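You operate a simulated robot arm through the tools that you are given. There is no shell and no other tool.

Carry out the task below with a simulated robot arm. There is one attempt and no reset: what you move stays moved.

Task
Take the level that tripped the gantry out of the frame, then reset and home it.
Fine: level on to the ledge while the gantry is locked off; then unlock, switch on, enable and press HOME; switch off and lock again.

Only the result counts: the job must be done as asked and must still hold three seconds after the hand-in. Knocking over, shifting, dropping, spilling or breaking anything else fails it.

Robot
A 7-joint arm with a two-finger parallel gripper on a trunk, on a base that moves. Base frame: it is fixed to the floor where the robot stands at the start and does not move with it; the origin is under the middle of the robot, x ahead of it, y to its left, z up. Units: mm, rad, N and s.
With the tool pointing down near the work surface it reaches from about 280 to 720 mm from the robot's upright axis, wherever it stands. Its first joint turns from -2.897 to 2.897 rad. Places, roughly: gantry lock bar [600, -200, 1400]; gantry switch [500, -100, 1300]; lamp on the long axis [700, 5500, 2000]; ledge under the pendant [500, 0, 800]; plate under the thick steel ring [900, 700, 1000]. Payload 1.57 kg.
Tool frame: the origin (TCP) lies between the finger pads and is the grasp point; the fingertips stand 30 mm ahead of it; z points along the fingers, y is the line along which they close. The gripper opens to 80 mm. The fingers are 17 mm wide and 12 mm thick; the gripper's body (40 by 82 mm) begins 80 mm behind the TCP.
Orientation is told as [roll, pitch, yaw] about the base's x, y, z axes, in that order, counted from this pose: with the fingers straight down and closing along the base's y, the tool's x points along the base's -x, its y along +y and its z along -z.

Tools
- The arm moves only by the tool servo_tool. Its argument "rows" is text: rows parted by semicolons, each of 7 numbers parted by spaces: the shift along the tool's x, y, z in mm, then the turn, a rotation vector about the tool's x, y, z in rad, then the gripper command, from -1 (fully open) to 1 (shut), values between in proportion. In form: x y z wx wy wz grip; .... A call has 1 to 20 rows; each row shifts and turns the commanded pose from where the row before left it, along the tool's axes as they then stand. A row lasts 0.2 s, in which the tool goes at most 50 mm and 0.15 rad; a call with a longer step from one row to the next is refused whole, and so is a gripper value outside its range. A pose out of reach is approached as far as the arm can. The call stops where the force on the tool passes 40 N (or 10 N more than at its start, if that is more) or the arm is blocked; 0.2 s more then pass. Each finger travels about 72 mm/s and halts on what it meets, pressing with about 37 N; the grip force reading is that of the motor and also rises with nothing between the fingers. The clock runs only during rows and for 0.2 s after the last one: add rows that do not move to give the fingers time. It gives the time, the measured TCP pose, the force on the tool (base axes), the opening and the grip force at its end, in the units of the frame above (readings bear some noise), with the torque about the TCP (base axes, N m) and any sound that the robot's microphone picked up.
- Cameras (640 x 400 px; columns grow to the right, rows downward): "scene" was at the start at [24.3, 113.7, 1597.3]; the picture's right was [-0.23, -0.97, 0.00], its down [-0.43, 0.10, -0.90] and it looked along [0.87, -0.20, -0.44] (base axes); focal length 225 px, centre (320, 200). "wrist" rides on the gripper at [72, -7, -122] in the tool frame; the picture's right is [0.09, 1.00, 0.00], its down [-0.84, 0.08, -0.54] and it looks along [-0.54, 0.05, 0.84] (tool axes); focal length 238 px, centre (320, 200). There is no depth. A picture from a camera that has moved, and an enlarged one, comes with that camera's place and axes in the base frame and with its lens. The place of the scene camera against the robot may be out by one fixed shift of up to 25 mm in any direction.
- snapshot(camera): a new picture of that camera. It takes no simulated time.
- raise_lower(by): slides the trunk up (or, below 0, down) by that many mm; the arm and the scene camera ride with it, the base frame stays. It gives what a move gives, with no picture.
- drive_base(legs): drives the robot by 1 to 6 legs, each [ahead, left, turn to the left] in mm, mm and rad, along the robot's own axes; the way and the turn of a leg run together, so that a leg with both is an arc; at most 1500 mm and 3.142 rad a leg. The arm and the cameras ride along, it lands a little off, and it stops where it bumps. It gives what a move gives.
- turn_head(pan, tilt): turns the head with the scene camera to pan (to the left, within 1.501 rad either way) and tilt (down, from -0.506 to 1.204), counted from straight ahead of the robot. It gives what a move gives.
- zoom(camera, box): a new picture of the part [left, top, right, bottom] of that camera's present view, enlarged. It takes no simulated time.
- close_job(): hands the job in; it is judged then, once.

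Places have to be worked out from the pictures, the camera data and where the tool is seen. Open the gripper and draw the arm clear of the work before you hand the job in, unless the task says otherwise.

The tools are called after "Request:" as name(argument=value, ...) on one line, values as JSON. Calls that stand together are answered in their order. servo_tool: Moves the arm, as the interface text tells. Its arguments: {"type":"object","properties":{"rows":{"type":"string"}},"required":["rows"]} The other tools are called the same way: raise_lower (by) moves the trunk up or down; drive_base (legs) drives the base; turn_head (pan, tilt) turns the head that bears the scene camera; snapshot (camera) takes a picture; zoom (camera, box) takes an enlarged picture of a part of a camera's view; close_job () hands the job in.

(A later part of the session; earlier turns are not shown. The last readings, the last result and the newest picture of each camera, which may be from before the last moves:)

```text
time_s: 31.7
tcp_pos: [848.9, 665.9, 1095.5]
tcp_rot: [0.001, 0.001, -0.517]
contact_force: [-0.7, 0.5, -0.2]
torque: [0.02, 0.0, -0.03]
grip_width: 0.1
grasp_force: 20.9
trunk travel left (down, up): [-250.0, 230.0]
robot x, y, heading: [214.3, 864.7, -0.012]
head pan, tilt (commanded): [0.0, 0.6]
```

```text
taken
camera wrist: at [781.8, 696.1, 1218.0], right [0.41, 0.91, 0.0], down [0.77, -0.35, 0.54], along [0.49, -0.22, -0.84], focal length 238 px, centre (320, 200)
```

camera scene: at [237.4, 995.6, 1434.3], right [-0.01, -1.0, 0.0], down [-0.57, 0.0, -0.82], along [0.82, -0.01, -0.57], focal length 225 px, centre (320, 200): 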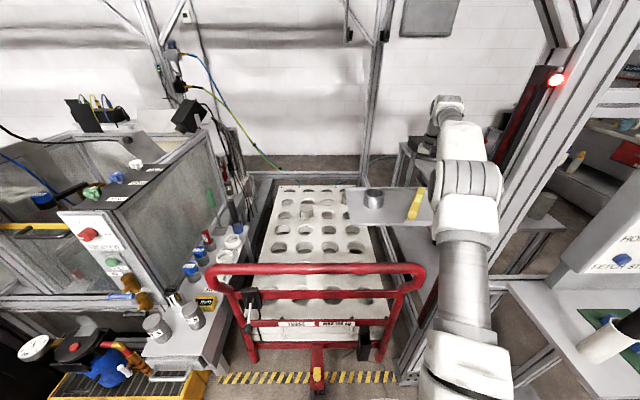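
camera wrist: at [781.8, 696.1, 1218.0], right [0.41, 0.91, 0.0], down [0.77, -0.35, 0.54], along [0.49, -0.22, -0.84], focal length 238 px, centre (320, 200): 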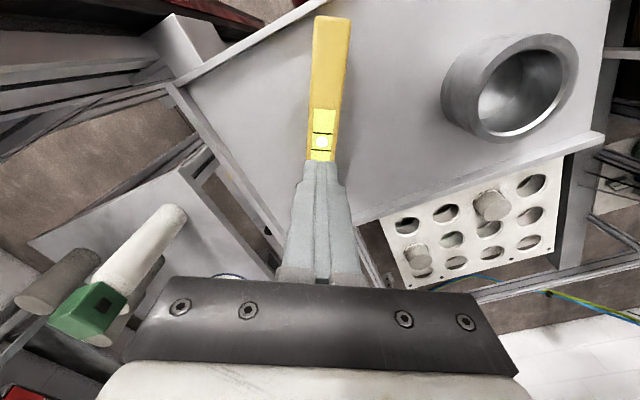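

The fingers slid off: the opening is 0.1 and the level is still in place, so something holds it, perhaps a magnetic base, or it's heavy or slippery. I'll open the fingers and zoom in to check it before trying again.

Request:
servo_tool(rows="0 0 0 0 0 0 -1; 0 0 0 0 0 0 -1; 0 0 0 0 0 0 -1")

Request:
zoom(camera="wrist", box=[260, 0, 400, 240])

Request:
zoom(camera="scene", box=[340, 160, 440, 240])

```text
time_s: 32.5
tcp_pos: [847.7, 666.1, 1095.1]
tcp_rot: [0.0, 0.0, -0.518]
contact_force: [0.5, -0.8, -0.6]
torque: [0.01, 0.01, 0.02]
grip_width: 80.1
grasp_force: 0.0
trunk travel left (down, up): [-250.0, 230.0]
robot x, y, heading: [211.1, 858.4, -0.008]
head pan, tilt (commanded): [0.0, 0.6]
```

```text
1.67 times, centred on (330, 120) of wrist
camera zoom: at [781.9, 696.1, 1217.8], right [0.41, 0.91, 0.0], down [0.77, -0.35, 0.54], along [0.49, -0.22, -0.84], focal length 397 px, centre (303, 333)
```

zoom: 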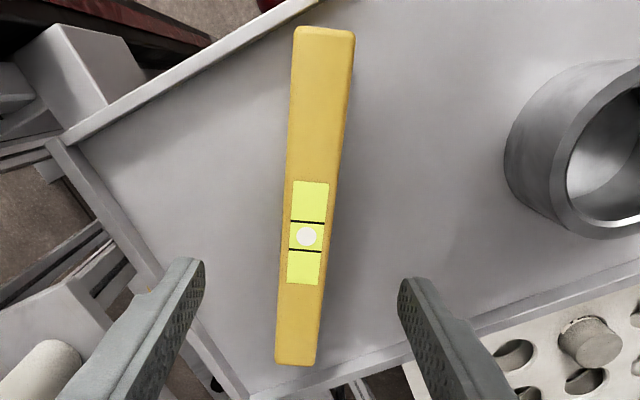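

```text
5.00 times, centred on (390, 200) of scene
camera zoom: at [237.2, 995.8, 1434.3], right [-0.01, -1.0, 0.0], down [-0.56, 0.0, -0.83], along [0.83, -0.01, -0.56], focal length 1125 px, centre (-30, 200)
```

zoom: 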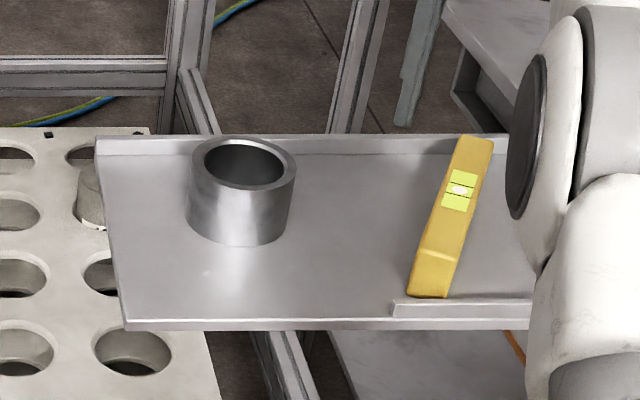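

No markings are visible, but a level stuck to a steel tray is likely magnetic. I'll go back down a little deeper, grip again, and lift only 3 mm to read the force.

Request:
servo_tool(rows="0 1 25 0 0 0 -1; 0 0 25 0 0 0 -1; 0 0 15 0 0 0 -1; 0 0 6 0 0 0 -1; 0 0 0 0 0 0 -1")

Request:
servo_tool(rows="0 0 2 0 0 0 -1; 0 0 2 0 0 0 -1; 0 0 0 0 0 0 -1")

Request:
servo_tool(rows="0 0 0 0 0 0 1; 0 0 0 0 0 0 1; 0 0 0 0 0 0 1; 0 0 0 0 0 0 1; 0 0 0 0 0 0 1")

Request:
servo_tool(rows="0 0 -1 0 0 0 1; 0 0 -1 0 0 0 1; 0 0 -1 0 0 0 1; 0 0 0 0 0 0 1")

```text
time_s: 33.7
tcp_pos: [849.1, 667.6, 1023.8]
tcp_rot: [0.0, -0.001, -0.516]
contact_force: [-0.4, -1.1, 0.4]
torque: [-0.01, -0.01, 0.0]
grip_width: 80.0
grasp_force: 0.1
trunk travel left (down, up): [-250.0, 230.0]
robot x, y, heading: [210.7, 860.3, -0.0]
head pan, tilt (commanded): [0.0, 0.6]
```

```text
time_s: 34.5
tcp_pos: [847.9, 668.1, 1023.3]
tcp_rot: [0.0, -0.009, -0.516]
contact_force: [0.4, 2.7, 26.1]
torque: [-0.77, 0.61, -0.13]
grip_width: 79.9
grasp_force: 0.0
trunk travel left (down, up): [-250.0, 230.0]
robot x, y, heading: [214.5, 861.5, -0.011]
head pan, tilt (commanded): [0.0, 0.6]
```

```text
time_s: 35.7
tcp_pos: [846.7, 666.9, 1024.7]
tcp_rot: [-0.002, -0.007, -0.519]
contact_force: [-4.8, -6.5, 32.4]
torque: [-0.14, 0.45, -0.06]
grip_width: 23.8
grasp_force: 36.0
trunk travel left (down, up): [-250.0, 230.0]
robot x, y, heading: [213.8, 859.1, -0.005]
head pan, tilt (commanded): [0.0, 0.6]
```

```text
time_s: 36.7
tcp_pos: [847.4, 668.0, 1024.1]
tcp_rot: [-0.001, -0.001, -0.518]
contact_force: [-4.9, -5.1, 16.0]
torque: [-0.52, -0.49, -0.26]
grip_width: 23.7
grasp_force: 35.4
trunk travel left (down, up): [-250.0, 230.0]
robot x, y, heading: [212.5, 858.2, -0.011]
head pan, tilt (commanded): [0.0, 0.6]
```

The fingertips touch the plate at TCP z≈1024, so the plate top is at z≈994. I'll lift 2 mm at a time and watch how the force grows.

Request:
servo_tool(rows="0 0 -2 0 0 0 1; 0 0 0 0 0 0 1")

Request:
servo_tool(rows="0 0 -2 0 0 0 1; 0 0 0 0 0 0 1")

Request:
servo_tool(rows="0 0 -2 0 0 0 1; 0 0 0 0 0 0 1")

```text
time_s: 37.3
tcp_pos: [847.0, 668.6, 1022.8]
tcp_rot: [-0.002, 0.003, -0.516]
contact_force: [-1.2, -1.4, 4.8]
torque: [-0.24, -0.38, -0.19]
grip_width: 23.7
grasp_force: 36.1
trunk travel left (down, up): [-250.0, 230.0]
robot x, y, heading: [211.5, 860.7, -0.01]
head pan, tilt (commanded): [0.0, 0.6]
```

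```text
time_s: 37.9
tcp_pos: [849.6, 668.0, 1026.2]
tcp_rot: [0.001, 0.003, -0.516]
contact_force: [-0.7, -0.5, -1.8]
torque: [0.01, -0.01, 0.02]
grip_width: 23.6
grasp_force: 35.9
trunk travel left (down, up): [-250.0, 230.0]
robot x, y, heading: [212.3, 862.3, -0.01]
head pan, tilt (commanded): [0.0, 0.6]
```

```text
time_s: 38.5
tcp_pos: [848.3, 667.3, 1028.9]
tcp_rot: [0.0, 0.001, -0.516]
contact_force: [0.0, 0.5, -1.5]
torque: [-0.01, 0.01, 0.05]
grip_width: 23.4
grasp_force: 35.6
trunk travel left (down, up): [-250.0, 230.0]
robot x, y, heading: [211.7, 854.9, -0.004]
head pan, tilt (commanded): [0.0, 0.6]
```

The force is only about -1.5 N, which could be the level's own weight. I'll look to see whether it is rising with the fingers or slipping.

Request:
snapshot(camera="wrist")

Request:
servo_tool(rows="0 0 -3 0 0 0 1; 0 0 -3 0 0 0 1; 0 0 0 0 0 0 1")

Request:
snapshot(camera="wrist")

```text
taken
camera wrist: at [782.3, 697.4, 1151.5], right [0.41, 0.91, 0.0], down [0.77, -0.35, 0.54], along [0.49, -0.22, -0.84], focal length 238 px, centre (320, 200)
```

wrist: 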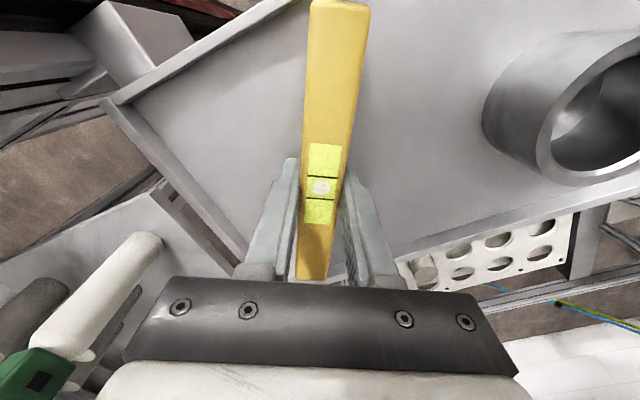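

```text
time_s: 39.3
tcp_pos: [848.2, 668.0, 1035.8]
tcp_rot: [-0.001, 0.0, -0.517]
contact_force: [-0.2, 1.1, -1.1]
torque: [-0.04, -0.01, 0.04]
grip_width: 23.7
grasp_force: 36.0
trunk travel left (down, up): [-250.0, 230.0]
robot x, y, heading: [210.9, 865.4, -0.008]
head pan, tilt (commanded): [0.0, 0.6]
```

```text
taken
camera wrist: at [782.2, 697.7, 1157.6], right [0.41, 0.91, 0.0], down [0.77, -0.35, 0.54], along [0.49, -0.22, -0.84], focal length 238 px, centre (320, 200)
```

wrist: 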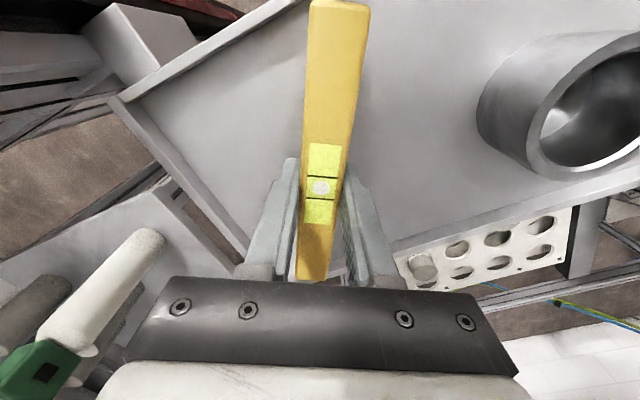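

The level stays fixed in the hand's view while the plate recedes, so it is lifted now. I'll keep raising gently in small steps and check.

Request:
servo_tool(rows="0 0 -4 0 0 0 1; 0 0 -5 0 0 0 1; 0 0 -6 0 0 0 1; 0 0 -6 0 0 0 1; 0 0 -5 0 0 0 1; 0 0 -4 0 0 0 1; 0 0 0 0 0 0 1")

Request:
snapshot(camera="wrist")

Request:
zoom(camera="scene", box=[340, 90, 500, 250])

```text
time_s: 40.9
tcp_pos: [849.8, 669.6, 1064.8]
tcp_rot: [0.0, 0.0, -0.516]
contact_force: [-0.1, -0.2, -1.7]
torque: [-0.03, -0.02, -0.02]
grip_width: 23.6
grasp_force: 35.2
trunk travel left (down, up): [-250.0, 230.0]
robot x, y, heading: [213.0, 862.7, -0.004]
head pan, tilt (commanded): [0.0, 0.6]
```

```text
taken
camera wrist: at [783.1, 698.4, 1187.0], right [0.41, 0.91, 0.0], down [0.77, -0.35, 0.54], along [0.49, -0.22, -0.84], focal length 238 px, centre (320, 200)
```

wrist: 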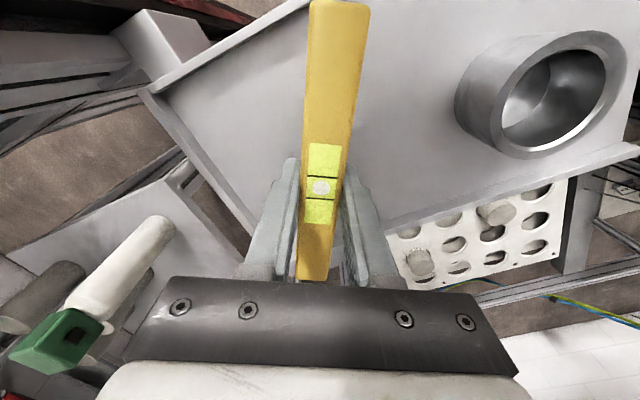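

```text
2.50 times, centred on (420, 170) of scene
camera zoom: at [237.3, 995.8, 1434.3], right [-0.01, -1.0, 0.0], down [-0.56, 0.0, -0.83], along [0.82, -0.01, -0.57], focal length 562 px, centre (70, 275)
```

zoom: 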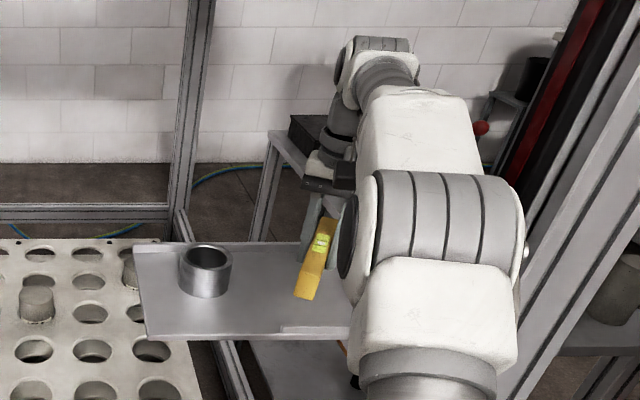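

The level is clear of the plate and held. I'll withdraw along its axis out of the frame with gentle ramped steps.

Request:
servo_tool(rows="5 0 -2 0 0 0 1; 10 0 -3 0 0 0 1; 15 0 -3 0 0 0 1; 20 0 -3 0 0 0 1; 20 0 -3 0 0 0 1; 20 0 -3 0 0 0 1; 20 0 -3 0 0 0 1; 20 0 -3 0 0 0 1; 20 0 -3 0 0 0 1; 20 0 -2 0 0 0 1; 20 0 0 0 0 0 1; 20 0 0 0 0 0 1; 20 0 0 0 0 0 1; 20 0 0 0 0 0 1; 20 0 0 0 0 0 1; 20 0 0 0 0 0 1; 15 0 0 0 0 0 1; 10 0 0 0 0 0 1; 5 0 0 0 0 0 1; 0 0 0 0 0 0 1")

Request:
snapshot(camera="wrist")

Request:
snapshot(camera="scene")

```text
time_s: 45.1
tcp_pos: [570.3, 826.4, 1092.9]
tcp_rot: [-0.002, 0.0, -0.517]
contact_force: [0.0, 0.0, -1.2]
torque: [0.02, 0.01, 0.01]
grip_width: 23.5
grasp_force: 36.0
trunk travel left (down, up): [-250.0, 230.0]
robot x, y, heading: [212.4, 861.6, -0.006]
head pan, tilt (commanded): [0.0, 0.6]
```

```text
taken
camera wrist: at [504.3, 856.4, 1214.5], right [0.41, 0.91, 0.0], down [0.77, -0.35, 0.54], along [0.49, -0.22, -0.84], focal length 238 px, centre (320, 200)
```

wrist: 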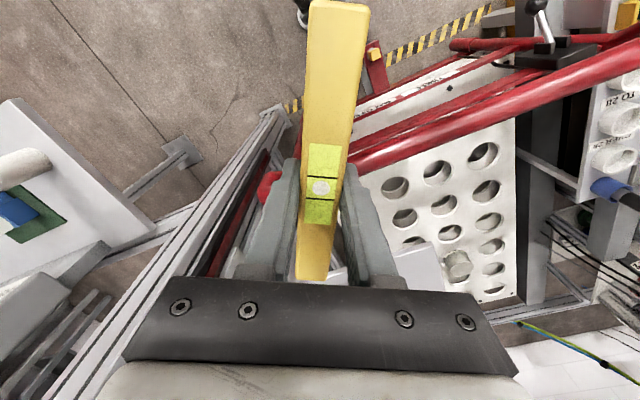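

```text
taken
camera scene: at [237.2, 995.8, 1434.3], right [-0.01, -1.0, 0.0], down [-0.56, 0.0, -0.83], along [0.83, -0.01, -0.56], focal length 225 px, centre (320, 200)
```

scene: 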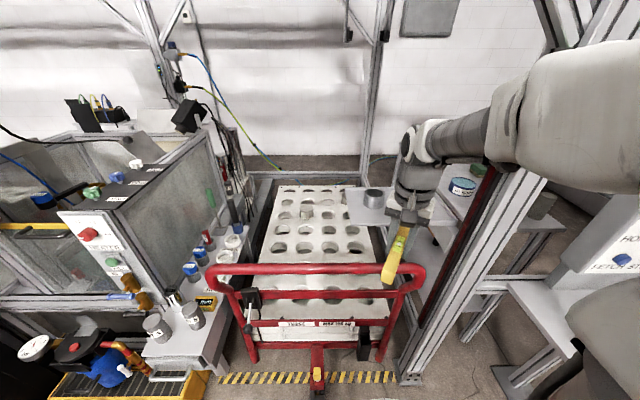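

The level is out of the frame and held at 23.5 mm. I'll raise the trunk so it clears the cup on the ledge, then back off and drive right to the pendant.

Request:
raise_lower(by=110)

Request:
drive_base(legs=[[-215, 0, 0]])

Request:
snapshot(camera="wrist")

```text
time_s: 46.5
tcp_pos: [569.7, 828.8, 1201.5]
tcp_rot: [-0.001, 0.0, -0.518]
contact_force: [0.1, -0.6, -1.6]
torque: [-0.03, -0.03, -0.01]
grip_width: 23.7
grasp_force: 35.4
trunk travel left (down, up): [-360.0, 120.0]
robot x, y, heading: [212.5, 866.3, -0.006]
head pan, tilt (commanded): [0.0, 0.6]
```

```text
time_s: 48.6
tcp_pos: [357.7, 829.1, 1202.1]
tcp_rot: [-0.001, -0.001, -0.518]
contact_force: [0.4, 0.4, -1.9]
torque: [-0.03, 0.0, 0.0]
grip_width: 23.6
grasp_force: 35.9
trunk travel left (down, up): [-360.0, 120.0]
robot x, y, heading: [1.6, 864.0, -0.011]
head pan, tilt (commanded): [0.0, 0.6]
```

```text
taken
camera wrist: at [291.9, 857.6, 1324.5], right [0.41, 0.91, 0.0], down [0.77, -0.35, 0.54], along [0.49, -0.22, -0.84], focal length 238 px, centre (320, 200)
```

wrist: 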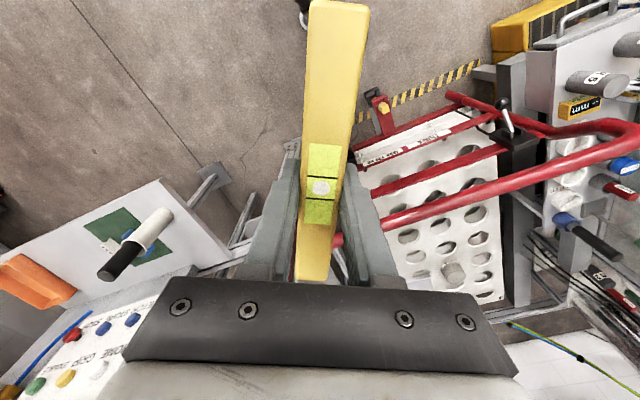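

The level stays fast in the fingers. I'll drive right to bring the robot in front of the ledge.

Request:
drive_base(legs=[[0, -840, 0]])

Request:
snapshot(camera="wrist")

Request:
turn_head(pan=-0.25, tilt=0.65)

Request:
snapshot(camera="scene")

```text
time_s: 55.2
tcp_pos: [356.4, -1.4, 1203.1]
tcp_rot: [0.001, 0.001, -0.509]
contact_force: [-1.0, 1.1, -1.5]
torque: [-0.01, -0.03, 0.03]
grip_width: 23.5
grasp_force: 35.7
trunk travel left (down, up): [-360.0, 120.0]
robot x, y, heading: [-2.8, 31.8, 0.004]
head pan, tilt (commanded): [0.0, 0.6]
```

```text
taken
camera wrist: at [289.5, 26.6, 1324.4], right [0.4, 0.91, 0.0], down [0.77, -0.34, 0.54], along [0.5, -0.22, -0.84], focal length 238 px, centre (320, 200)
```

wrist: 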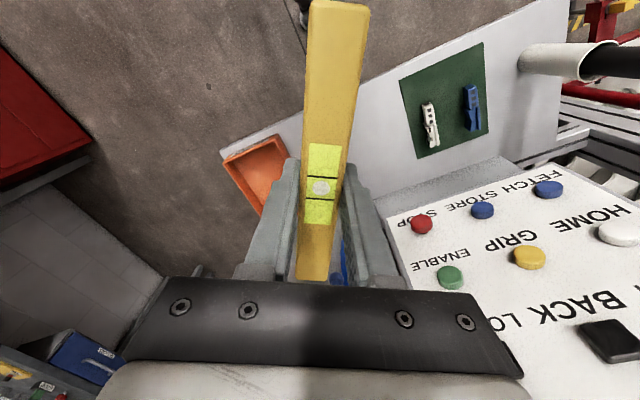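

```text
time_s: 56.0
tcp_pos: [356.6, -1.6, 1201.5]
tcp_rot: [0.001, 0.001, -0.508]
contact_force: [-0.7, 0.1, -0.8]
torque: [-0.01, 0.01, -0.02]
grip_width: 23.8
grasp_force: 36.0
trunk travel left (down, up): [-360.0, 120.0]
robot x, y, heading: [-3.1, 26.7, -0.0]
head pan, tilt (commanded): [-0.25, 0.649]
```

```text
taken
camera scene: at [16.9, 142.3, 1540.0], right [-0.24, -0.97, 0.0], down [-0.59, 0.15, -0.8], along [0.77, -0.2, -0.6], focal length 225 px, centre (320, 200)
```

scene: 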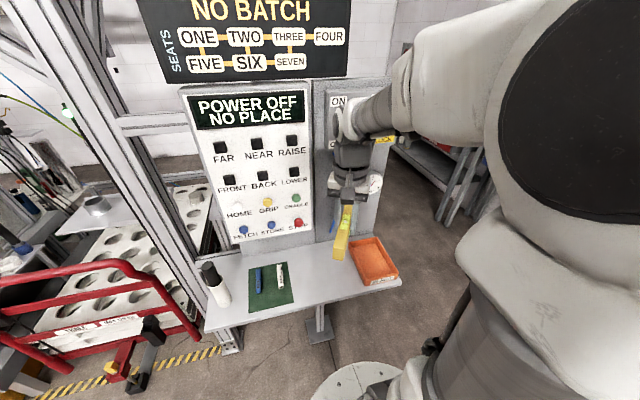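

ENABLE triangulates to about (586, 78, 1122), with HOME near y 261 and GRIP near y 169 in the same row; the ledge is free between the mat (y>135) and the REJECT tray (y<-122). I'll carry the level over the free spot at about (460, 0) and lower the trunk.

Request:
servo_tool(rows="-6 3 0 0 0 0 1; -12 7 0 0 0 0 1; -16 10 0 0 0 0 1; -18 11 0 0 0 0 1; -16 10 0 0 0 0 1; -14 7 0 0 0 0 1; -8 4 0 0 0 0 1; 0 0 0 0 0 0 1")

Request:
raise_lower(by=-260)

Request:
snapshot(camera="wrist")

Request:
snapshot(camera="scene")

```text
time_s: 57.8
tcp_pos: [460.2, 0.1, 1201.5]
tcp_rot: [0.0, 0.0, -0.511]
contact_force: [0.3, -0.4, -1.0]
torque: [0.0, 0.0, 0.01]
grip_width: 23.7
grasp_force: 36.3
trunk travel left (down, up): [-360.0, 120.0]
robot x, y, heading: [-2.1, 27.8, -0.001]
head pan, tilt (commanded): [-0.25, 0.649]
```

```text
time_s: 60.4
tcp_pos: [459.5, -1.1, 942.0]
tcp_rot: [0.0, 0.0, -0.507]
contact_force: [-1.0, 0.4, -1.6]
torque: [-0.01, -0.01, -0.02]
grip_width: 23.7
grasp_force: 35.5
trunk travel left (down, up): [-100.0, 380.0]
robot x, y, heading: [0.0, 28.4, 0.003]
head pan, tilt (commanded): [-0.25, 0.649]
```

```text
taken
camera wrist: at [393.4, 28.7, 1064.3], right [0.4, 0.91, 0.0], down [0.77, -0.34, 0.54], along [0.5, -0.22, -0.84], focal length 238 px, centre (320, 200)
```

wrist: 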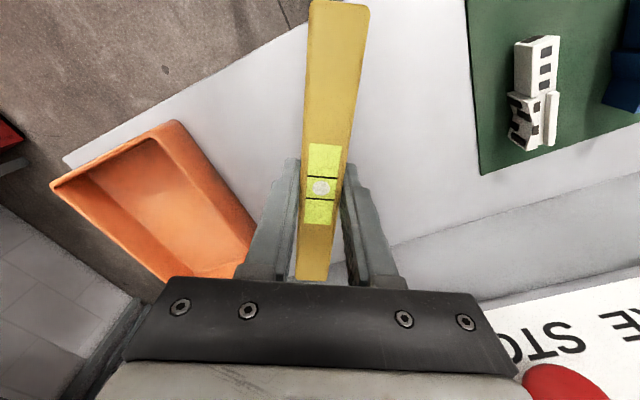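

```text
taken
camera scene: at [16.9, 142.3, 1280.0], right [-0.25, -0.97, 0.0], down [-0.59, 0.15, -0.8], along [0.77, -0.2, -0.6], focal length 225 px, centre (320, 200)
```

scene: 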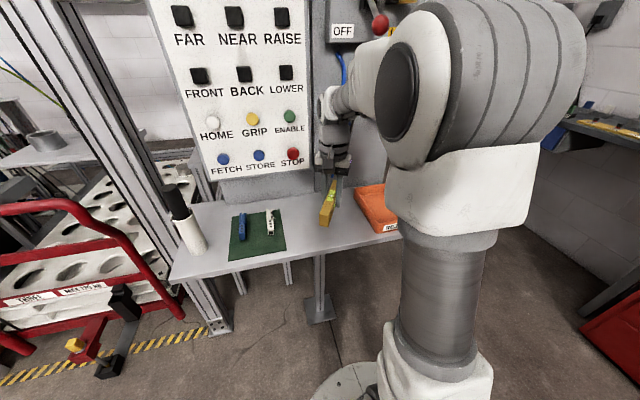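

The level's near end would land only about 18 mm inside the ledge's front edge, so I'll shift 20 mm forward and lower to just above the ledge.

Request:
servo_tool(rows="-9 5 0 0 0 0 1; -9 5 5 0 0 0 1; 0 0 12 0 0 0 1; 0 0 15 0 0 0 1; 0 0 15 0 0 0 1; 0 0 15 0 0 0 1; 0 0 12 0 0 0 1; 0 0 8 0 0 0 1; 0 0 4 0 0 0 1; 0 0 0 0 0 0 1")

Request:
snapshot(camera="wrist")

Request:
zoom(camera="scene", box=[220, 120, 420, 280])

```text
time_s: 62.2
tcp_pos: [479.5, -1.3, 870.6]
tcp_rot: [0.004, -0.01, -0.509]
contact_force: [-10.9, 0.4, 19.8]
torque: [-0.16, 0.7, -0.06]
grip_width: 23.4
grasp_force: 36.0
trunk travel left (down, up): [-100.0, 380.0]
robot x, y, heading: [-1.9, 27.8, 0.004]
head pan, tilt (commanded): [-0.25, 0.649]
stopped in row 8: the force on the tool passed its limit at 50 N (the readings are from after the stop); the commanded pose is now the measured one
```

```text
taken
camera wrist: at [412.2, 27.9, 991.8], right [0.4, 0.91, 0.0], down [0.76, -0.34, 0.55], along [0.5, -0.22, -0.84], focal length 238 px, centre (320, 200)
```

wrist: 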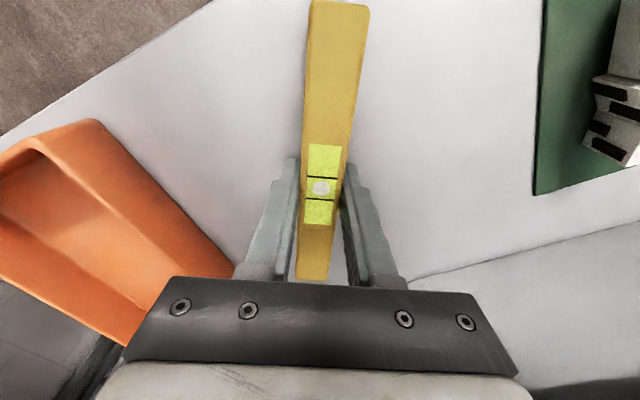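

```text
2.50 times, centred on (320, 200) of scene
camera zoom: at [14.8, 142.5, 1280.2], right [-0.25, -0.97, 0.0], down [-0.58, 0.15, -0.8], along [0.77, -0.2, -0.6], focal length 562 px, centre (320, 200)
```

zoom: 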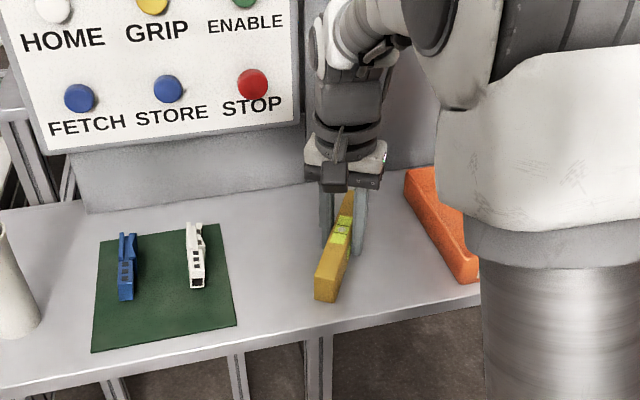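

The level has met the ledge at TCP z≈870 (ledge top near z 840) with about 20 N of pressing force. I'll ease off 1.5 mm and open the fingers.

Request:
servo_tool(rows="0 0 -1.5 0 0 0 1; 0 0 0 0 0 0 1")

Request:
servo_tool(rows="0 0 0 0 0 0 0.2; 0 0 0 0 0 0 -0.2; 0 0 0 0 0 0 -0.6; 0 0 0 0 0 0 -1; 0 0 0 0 0 0 -1; 0 0 0 0 0 0 -1")

Request:
snapshot(camera="wrist")

```text
time_s: 62.8
tcp_pos: [480.8, -1.4, 870.6]
tcp_rot: [0.004, -0.005, -0.51]
contact_force: [-11.4, 1.7, 18.8]
torque: [-0.17, 0.61, -0.18]
grip_width: 23.7
grasp_force: 36.3
trunk travel left (down, up): [-100.0, 380.0]
robot x, y, heading: [-2.1, 33.5, -0.005]
head pan, tilt (commanded): [-0.25, 0.649]
```

```text
time_s: 64.2
tcp_pos: [480.8, -2.2, 870.9]
tcp_rot: [0.003, -0.009, -0.511]
contact_force: [2.8, 3.0, 23.3]
torque: [-0.74, 0.57, -0.22]
grip_width: 77.1
grasp_force: 0.0
trunk travel left (down, up): [-100.0, 380.0]
robot x, y, heading: [-3.0, 28.7, 0.003]
head pan, tilt (commanded): [-0.25, 0.649]
```

```text
taken
camera wrist: at [413.3, 26.4, 991.7], right [0.41, 0.91, 0.0], down [0.76, -0.34, 0.55], along [0.5, -0.22, -0.83], focal length 238 px, centre (320, 200)
```

wrist: 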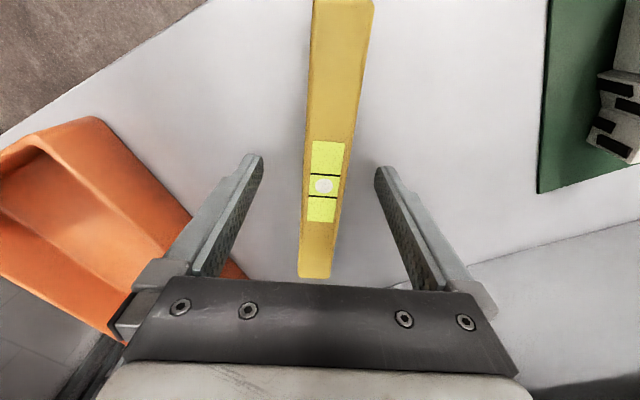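

The fingers are open and the level stands on the ledge. I'll rise straight up, slowly first.

Request:
servo_tool(rows="0 0 -5 0 0 0 -1; 0 0 -10 0 0 0 -1; 0 0 -20 0 0 0 -1; 0 0 -30 0 0 0 -1; 0 0 -30 0 0 0 -1; 0 0 -30 0 0 0 -1; 0 0 0 0 0 0 -1")

Request:
snapshot(camera="wrist")

Request:
zoom(camera="scene", box=[160, 120, 420, 290])

```text
time_s: 65.8
tcp_pos: [481.5, -0.9, 993.9]
tcp_rot: [0.004, -0.005, -0.51]
contact_force: [0.5, 0.1, -0.3]
torque: [0.0, 0.03, 0.06]
grip_width: 79.7
grasp_force: 0.0
trunk travel left (down, up): [-100.0, 380.0]
robot x, y, heading: [-4.5, 29.0, -0.002]
head pan, tilt (commanded): [-0.25, 0.649]
```

```text
taken
camera wrist: at [414.4, 27.8, 1115.9], right [0.4, 0.91, 0.0], down [0.76, -0.34, 0.55], along [0.5, -0.22, -0.84], focal length 238 px, centre (320, 200)
```

wrist: 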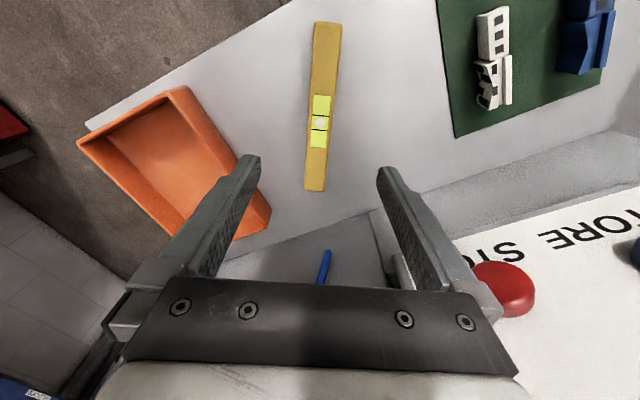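

```text
2.35 times, centred on (290, 205) of scene
camera zoom: at [16.7, 142.3, 1280.0], right [-0.25, -0.97, 0.0], down [-0.59, 0.15, -0.8], along [0.77, -0.2, -0.6], focal length 529 px, centre (391, 188)
```

zoom: 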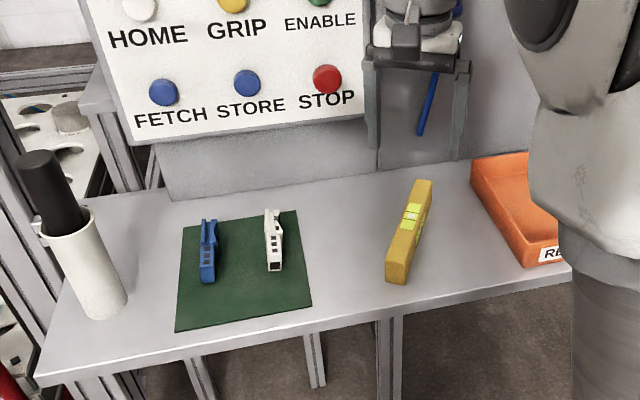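

The level rests on the ledge clear of mat and tray. Next is the lock; I place the red lever ball near (521, -105, 1283) and the yellow bar at z≈1337 from y≈-98 to -180. I'll draw the hand back, raise the trunk and look closely at the lock.

Request:
servo_tool(rows="35 -20 0 0 0 -0.1 -1; 35 -18 0 0 0 -0.13 -1; 38 -14 0 0 0 -0.13 -1; 40 -10 0 0 0 -0.13 -1; 0 0 0 0 0 0 -1")

Request:
raise_lower(by=330)

Request:
turn_head(pan=-0.3, tilt=0.3)

Request:
snapshot(camera="wrist")

Request:
snapshot(camera="scene")

```text
time_s: 67.0
tcp_pos: [320.9, -9.9, 992.3]
tcp_rot: [0.0, -0.006, -0.016]
contact_force: [-0.1, -0.7, 0.3]
torque: [-0.07, 0.0, -0.04]
grip_width: 80.0
grasp_force: 0.0
trunk travel left (down, up): [-100.0, 380.0]
robot x, y, heading: [-2.9, 30.4, 0.004]
head pan, tilt (commanded): [-0.25, 0.649]
```

```text
time_s: 70.3
tcp_pos: [320.7, -11.1, 1321.7]
tcp_rot: [-0.001, -0.006, -0.02]
contact_force: [0.7, 0.2, 0.1]
torque: [-0.01, 0.0, -0.04]
grip_width: 79.9
grasp_force: 0.1
trunk travel left (down, up): [-430.0, 50.0]
robot x, y, heading: [-5.2, 28.8, 0.004]
head pan, tilt (commanded): [-0.25, 0.649]
```

```text
time_s: 71.1
tcp_pos: [321.7, -10.6, 1321.6]
tcp_rot: [-0.001, -0.007, -0.019]
contact_force: [-0.3, -0.9, 0.7]
torque: [-0.04, 0.0, -0.01]
grip_width: 79.9
grasp_force: 0.1
trunk travel left (down, up): [-430.0, 50.0]
robot x, y, heading: [-3.2, 29.3, 0.005]
head pan, tilt (commanded): [-0.3, 0.3]
```

```text
taken
camera wrist: at [247.6, -16.4, 1443.0], right [-0.07, 1.0, 0.0], down [0.83, 0.06, 0.55], along [0.55, 0.04, -0.84], focal length 238 px, centre (320, 200)
```

wrist: 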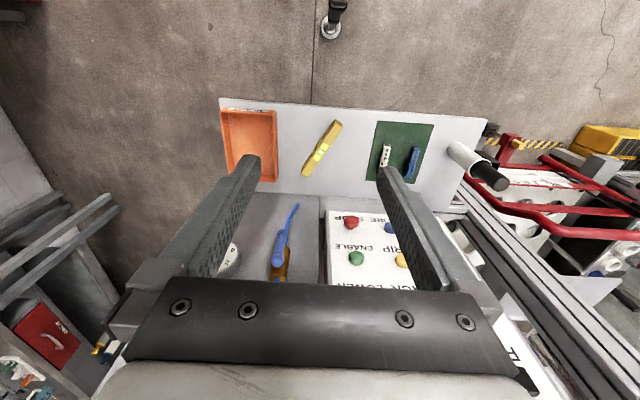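

```text
taken
camera scene: at [21.8, 136.1, 1641.7], right [-0.29, -0.96, 0.0], down [-0.28, 0.09, -0.95], along [0.91, -0.28, -0.3], focal length 225 px, centre (320, 200)
```

scene: 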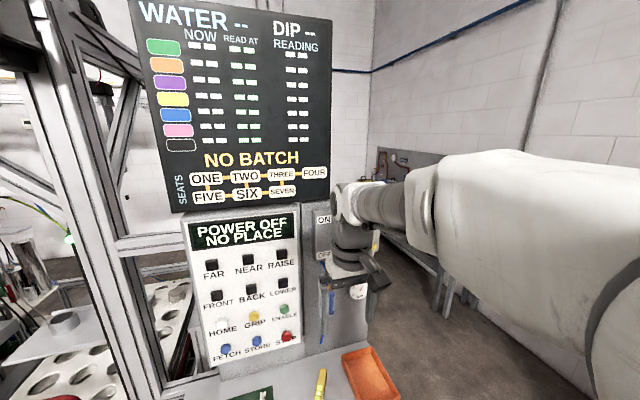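

To work on the vertical panel I need the tool pointing forward. I'll back the base 200 mm for room, then extend the hand and pitch it up in place.

Request:
drive_base(legs=[[-200, 0, 0]])

Request:
servo_tool(rows="-40 0 0 0 0 0 -1; -40 0 0 0 0 0 -1; -40 0 0 0 0 0 -1; -40 0 0 0 0 0 -1; 0 0 0 0 -0.15 0 -1; 0 0 0 0 -0.15 0 -1; 0 0 0 0 -0.15 0 -1; 0 0 0 0 -0.15 0 -1; 0 0 0 0 0 0 -1")

Request:
snapshot(camera="scene")

Request:
snapshot(camera="wrist")

```text
time_s: 73.0
tcp_pos: [122.6, -11.6, 1321.1]
tcp_rot: [-0.002, -0.008, -0.02]
contact_force: [0.4, -1.0, -0.5]
torque: [0.03, 0.02, 0.04]
grip_width: 80.0
grasp_force: 0.0
trunk travel left (down, up): [-430.0, 50.0]
robot x, y, heading: [-198.5, 30.7, 0.004]
head pan, tilt (commanded): [-0.3, 0.3]
```

```text
time_s: 75.0
tcp_pos: [283.6, -15.0, 1322.7]
tcp_rot: [-0.001, -0.608, -0.018]
contact_force: [-0.6, 0.1, -1.2]
torque: [-0.02, -0.01, 0.03]
grip_width: 79.7
grasp_force: 0.1
trunk travel left (down, up): [-430.0, 50.0]
robot x, y, heading: [-202.0, 31.5, -0.0]
head pan, tilt (commanded): [-0.3, 0.3]
```

```text
taken
camera scene: at [-176.3, 136.0, 1641.8], right [-0.3, -0.96, 0.0], down [-0.28, 0.09, -0.96], along [0.91, -0.28, -0.3], focal length 225 px, centre (320, 200)
```

scene: 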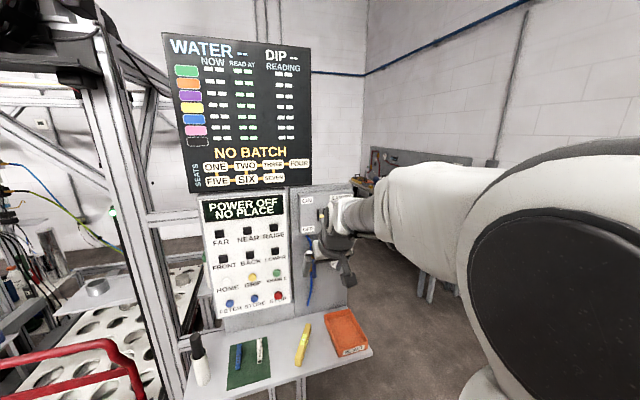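

```text
taken
camera wrist: at [153.4, -19.0, 1381.5], right [-0.06, 1.0, -0.05], down [0.38, 0.07, 0.92], along [0.92, 0.03, -0.38], focal length 238 px, centre (320, 200)
```

wrist: 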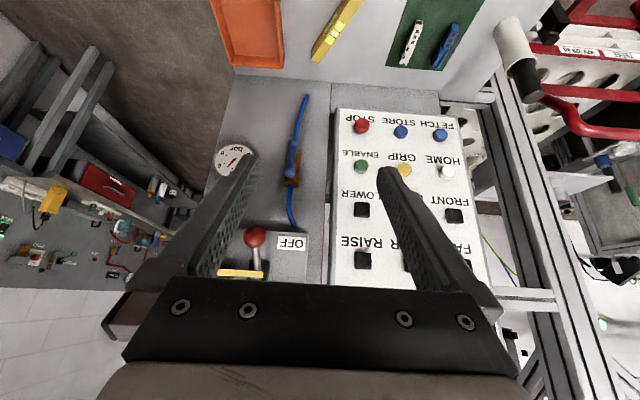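

The wrist camera now looks toward the panel (image upside down). I'll move up 100 mm and right 90 mm to bring the lever and lock bar into the middle of the view.

Request:
servo_tool(rows="-20 -20 -27 0 0 0 -1; -20 -25 -27 0 0 0 -1; -20 -25 -28 0 0 0 -1; 0 -20 0 0 0 0 -1; 0 0 0 0 0 0 -1")

Request:
snapshot(camera="wrist")

Request:
zoom(camera="wrist", box=[220, 140, 400, 290])

```text
time_s: 76.2
tcp_pos: [283.3, -104.2, 1425.5]
tcp_rot: [-0.001, -0.607, -0.022]
contact_force: [0.2, -0.6, -0.3]
torque: [-0.03, 0.03, 0.01]
grip_width: 79.9
grasp_force: 0.1
trunk travel left (down, up): [-430.0, 50.0]
robot x, y, heading: [-201.9, 28.0, -0.003]
head pan, tilt (commanded): [-0.3, 0.3]
```

```text
taken
camera wrist: at [154.2, -109.0, 1484.4], right [-0.06, 1.0, -0.05], down [0.38, 0.07, 0.92], along [0.92, 0.03, -0.38], focal length 238 px, centre (320, 200)
```

wrist: 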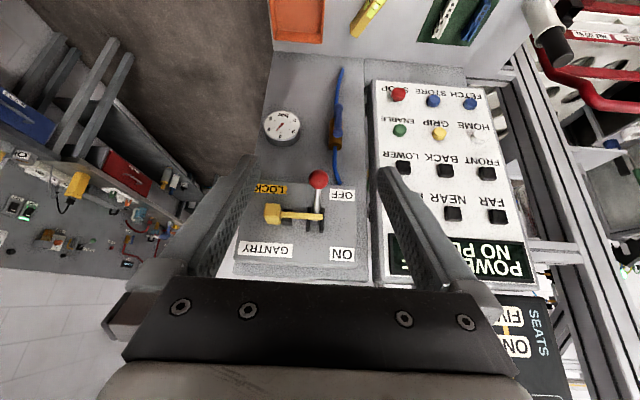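

```text
2.67 times, centred on (310, 215) of wrist
camera zoom: at [154.2, -109.0, 1484.4], right [-0.06, 1.0, -0.05], down [0.38, 0.07, 0.92], along [0.92, 0.03, -0.38], focal length 636 px, centre (347, 160)
```

zoom: 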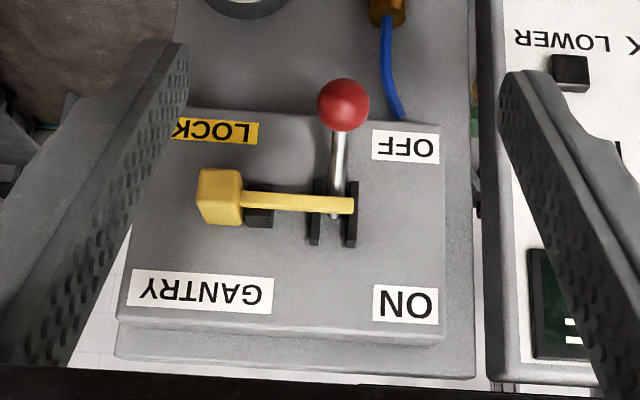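

The bar crosses in front of the lever's slot with a black block behind it near the knob. I'll zoom tighter to see whether it slides or swings.

Request:
zoom(camera="wrist", box=[255, 165, 345, 245])

Request:
zoom(camera="scene", box=[280, 180, 360, 250])

```text
5.00 times, centred on (300, 205) of wrist
camera zoom: at [154.2, -109.0, 1484.4], right [-0.06, 1.0, -0.05], down [0.38, 0.07, 0.92], along [0.92, 0.03, -0.38], focal length 1192 px, centre (420, 175)
```

zoom: 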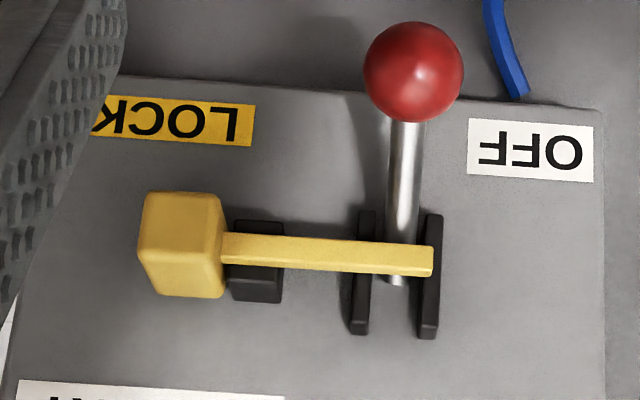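

```text
5.71 times, centred on (320, 215) of scene
camera zoom: at [-176.3, 136.0, 1641.8], right [-0.3, -0.96, 0.0], down [-0.28, 0.09, -0.96], along [0.91, -0.28, -0.3], focal length 1286 px, centre (320, 114)
```

zoom: 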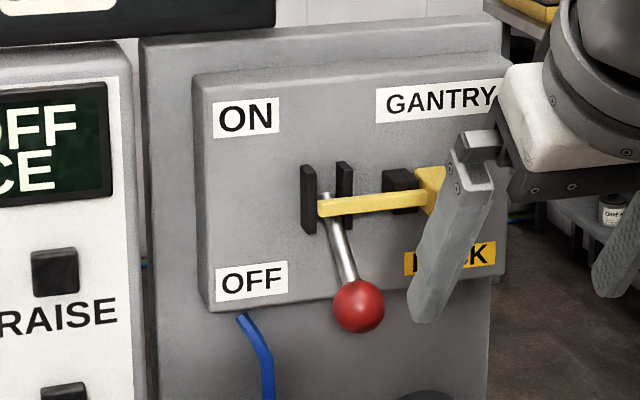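

I take the ball at roughly (506, -102, 1302) from two wrist views, and the bar looks like a T-handled slide running along y. I'll extend forward a bit, pitch the tool level, and roll it so the fingers close vertically with the camera on the right.

Request:
servo_tool(rows="-30 0 21 0 0 0 -1; -30 0 21 0 0 0 -1; -20 0 14 0 0 0 -1; 0 0 0 0 -0.15 0 -1; 0 0 0 0 -0.15 0 -1; 0 0 0 0 -0.15 0 -1; 0 0 0 0 -0.15 0 -1; 0 0 0 0 -0.15 0 -1; 0 0 0 0 -0.15 0 -1; 0 0 0 0 0 0 -1")

Request:
servo_tool(rows="0 0 0 0 0 -0.15 -1; 0 0 0 0 0 -0.15 -1; 0 0 0 0 0 -0.15 -1; 0 0 0 0 0 -0.15 -1; 0 0 0 0 0 -0.15 -1; 0 0 0 0 0 -0.15 -1; 0 0 0 0 0 -0.15 -1; 0 0 0 0 0 -0.15 -1; 0 0 0 0 0 -0.15 -1; 0 0 0 0 0 -0.15 -1; 0 0 0 0 0 -0.07 -1; 0 0 0 0 0 0 -1")

Request:
snapshot(camera="wrist")

Request:
snapshot(camera="scene")

```text
time_s: 78.4
tcp_pos: [380.5, -107.3, 1423.3]
tcp_rot: [-0.007, -1.508, -0.013]
contact_force: [-0.3, -0.4, 0.4]
torque: [-0.01, -0.01, 0.0]
grip_width: 80.1
grasp_force: 0.2
trunk travel left (down, up): [-430.0, 50.0]
robot x, y, heading: [-200.5, 27.6, -0.0]
head pan, tilt (commanded): [-0.3, 0.3]
```

```text
time_s: 81.0
tcp_pos: [380.8, -106.8, 1422.8]
tcp_rot: [-1.508, -0.002, 1.55]
contact_force: [0.5, -1.0, -0.4]
torque: [0.01, 0.03, -0.01]
grip_width: 80.0
grasp_force: 0.0
trunk travel left (down, up): [-430.0, 50.0]
robot x, y, heading: [-203.3, 25.0, -0.002]
head pan, tilt (commanded): [-0.3, 0.3]
```

```text
taken
camera wrist: at [257.7, -176.8, 1438.2], right [-0.07, -0.09, -0.99], down [-0.53, 0.85, -0.04], along [0.85, 0.52, -0.1], focal length 238 px, centre (320, 200)
```

wrist: 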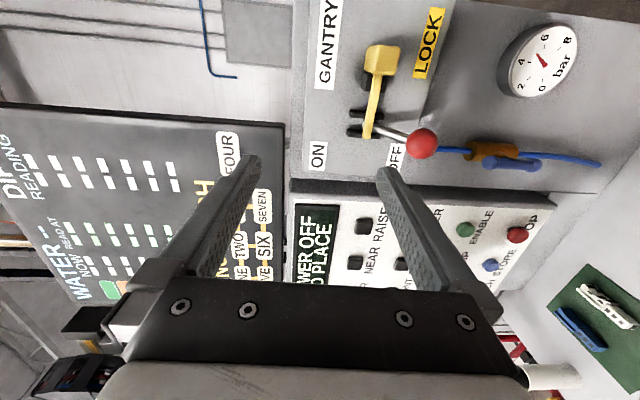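

```text
taken
camera scene: at [-176.3, 136.0, 1641.8], right [-0.3, -0.96, 0.0], down [-0.28, 0.09, -0.96], along [0.91, -0.28, -0.3], focal length 225 px, centre (320, 200)
```

scene: 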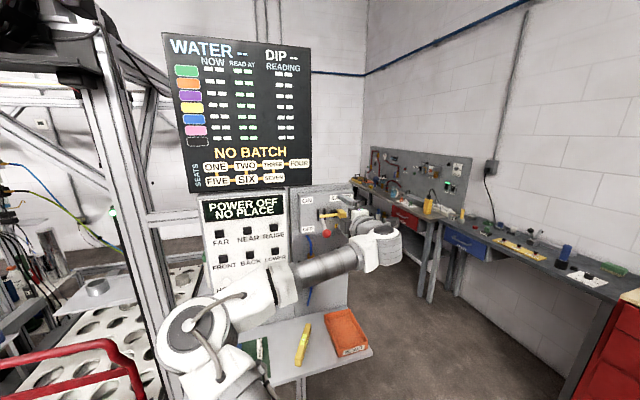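

The tool now points at the panel with fingers closing vertically and the camera on the right. I'll zoom on the lock from this angle.

Request:
zoom(camera="wrist", box=[330, 20, 470, 180])

Request:
zoom(camera="scene", box=[280, 180, 410, 270])

Request:
zoom(camera="scene", box=[140, 240, 420, 400])

```text
2.50 times, centred on (400, 100) of wrist
camera zoom: at [257.7, -176.8, 1438.2], right [-0.07, -0.09, -0.99], down [-0.53, 0.85, -0.04], along [0.85, 0.52, -0.1], focal length 596 px, centre (120, 450)
```

zoom: 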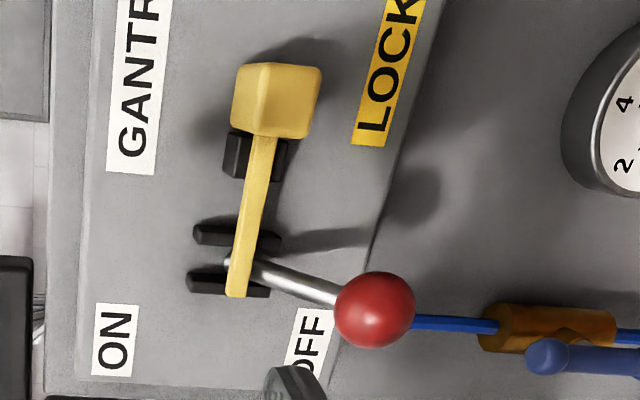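

```text
4.44 times, centred on (345, 225) of scene
camera zoom: at [-176.3, 136.0, 1641.8], right [-0.3, -0.96, 0.0], down [-0.28, 0.09, -0.96], along [0.91, -0.28, -0.3], focal length 1000 px, centre (209, 89)
```

zoom: 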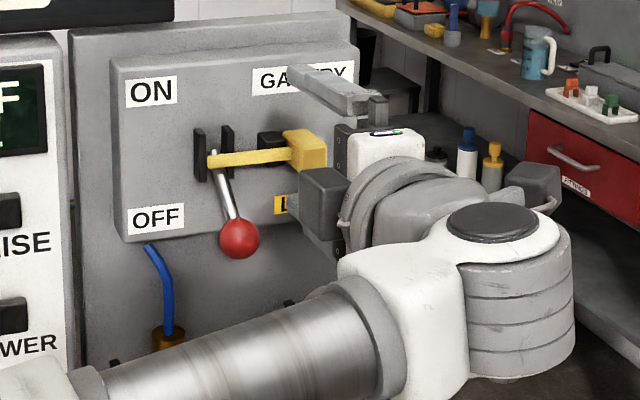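

```text
2.29 times, centred on (280, 320) of scene
camera zoom: at [-176.3, 136.0, 1641.8], right [-0.3, -0.96, 0.0], down [-0.28, 0.09, -0.96], along [0.91, -0.28, -0.3], focal length 514 px, centre (411, -74)
```

zoom: 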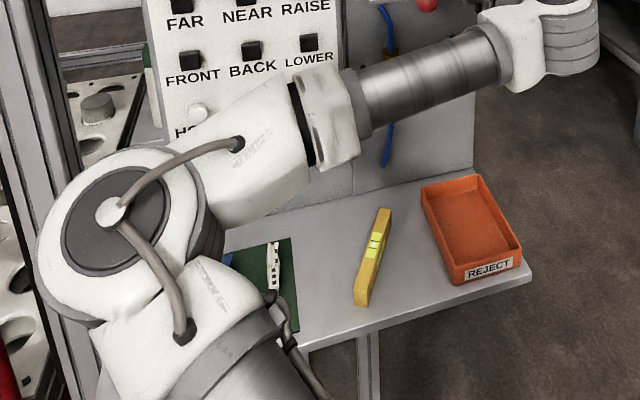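

Both wrist views agree: ball at (507, -102, 1301), knob front face at (541, -177, 1348), bar left end at (567, -89, 1348), and the box face at x≈592. I'll level the tool and bring it in front of the knob.

Request:
servo_tool(rows="0 0 0 0.063 -0.021 0 -1; 17.5 18.7 10 0 0 0 -1; 17.5 18.7 10 0 0 0 -1; 17.5 18.7 10 0 0 0 -1; 17.5 18.7 10 0 0 0 -1; 0 0 0 0 0 0 -1")

Request:
snapshot(camera="wrist")

Request:
snapshot(camera="scene")

```text
time_s: 82.4
tcp_pos: [419.5, -172.3, 1370.9]
tcp_rot: [-1.553, -0.007, 1.569]
contact_force: [-0.3, 0.7, -0.6]
torque: [0.0, -0.01, -0.01]
grip_width: 80.0
grasp_force: 0.0
out of reach, approached as far as the arm can: row 4, 5
trunk travel left (down, up): [-430.0, 50.0]
robot x, y, heading: [-202.5, 30.2, 0.0]
head pan, tilt (commanded): [-0.3, 0.3]
```

```text
taken
camera wrist: at [297.4, -244.3, 1379.5], right [-0.02, -0.08, -1.0], down [-0.54, 0.84, -0.06], along [0.84, 0.54, -0.06], focal length 238 px, centre (320, 200)
```

wrist: 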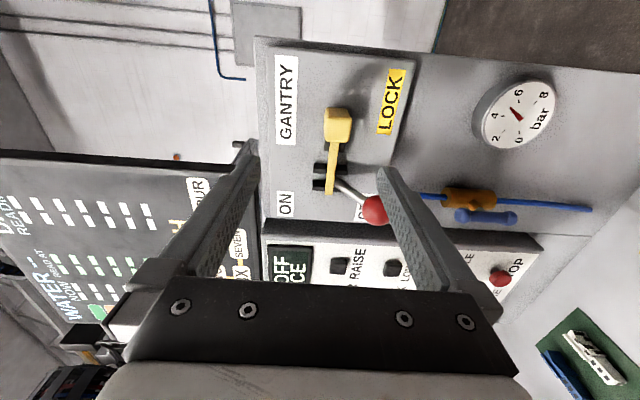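

```text
taken
camera scene: at [-176.3, 135.9, 1641.8], right [-0.3, -0.96, 0.0], down [-0.28, 0.09, -0.96], along [0.91, -0.28, -0.3], focal length 225 px, centre (320, 200)
```

scene: 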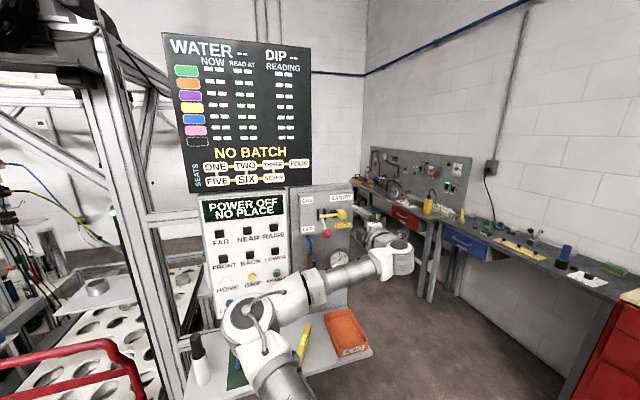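

The arm is at a joint limit with the target this far right of the robot, although nothing is touching. I'll shift the base right about 190 mm so the lock lies more straight ahead, then bring the hand back left.

Request:
drive_base(legs=[[0, -190, 0]])

Request:
servo_tool(rows="-30 0 0 0 0 0 -1; -30 0 0 0 0 0 -1; -30 0 0 0 0 0 -1; -30 0 0 0 0 0 -1; -30 0 0 0 0 0 -1; -30 0 0 0 0 0 -1; 0 0 0 0 0 0 -1")

Request:
snapshot(camera="wrist")

Request:
snapshot(camera="scene")

```text
time_s: 84.5
tcp_pos: [419.0, -362.3, 1371.0]
tcp_rot: [-1.555, -0.008, 1.567]
contact_force: [0.3, -0.5, 0.6]
torque: [0.02, 0.03, 0.01]
grip_width: 79.9
grasp_force: 0.0
trunk travel left (down, up): [-430.0, 50.0]
robot x, y, heading: [-200.6, -163.4, -0.003]
head pan, tilt (commanded): [-0.3, 0.3]
```

```text
time_s: 86.1
tcp_pos: [422.3, -182.5, 1372.7]
tcp_rot: [-1.556, -0.006, 1.568]
contact_force: [0.4, 0.4, 0.0]
torque: [0.01, 0.02, -0.01]
grip_width: 79.9
grasp_force: 0.0
trunk travel left (down, up): [-430.0, 50.0]
robot x, y, heading: [-198.9, -161.3, 0.004]
head pan, tilt (commanded): [-0.3, 0.3]
```

```text
taken
camera wrist: at [299.8, -254.5, 1381.1], right [-0.02, -0.08, -1.0], down [-0.54, 0.84, -0.06], along [0.84, 0.54, -0.06], focal length 238 px, centre (320, 200)
```

wrist: 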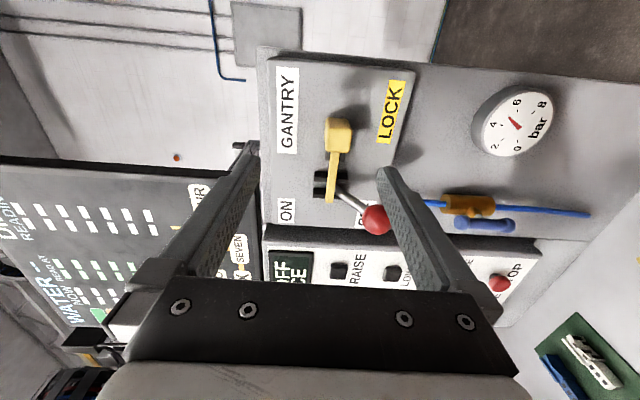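

```text
taken
camera scene: at [-176.4, -54.7, 1641.8], right [-0.3, -0.96, 0.0], down [-0.28, 0.09, -0.96], along [0.91, -0.28, -0.3], focal length 225 px, centre (320, 200)
```

scene: 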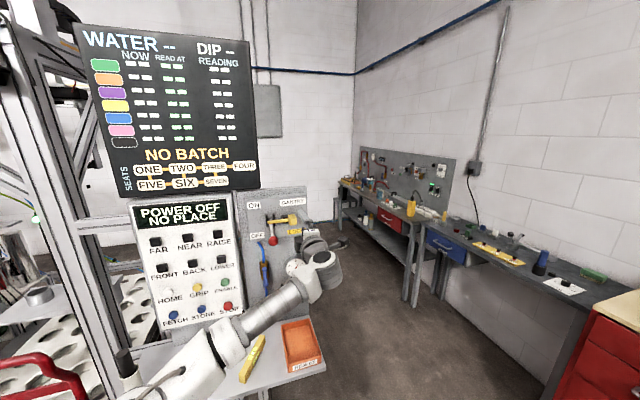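

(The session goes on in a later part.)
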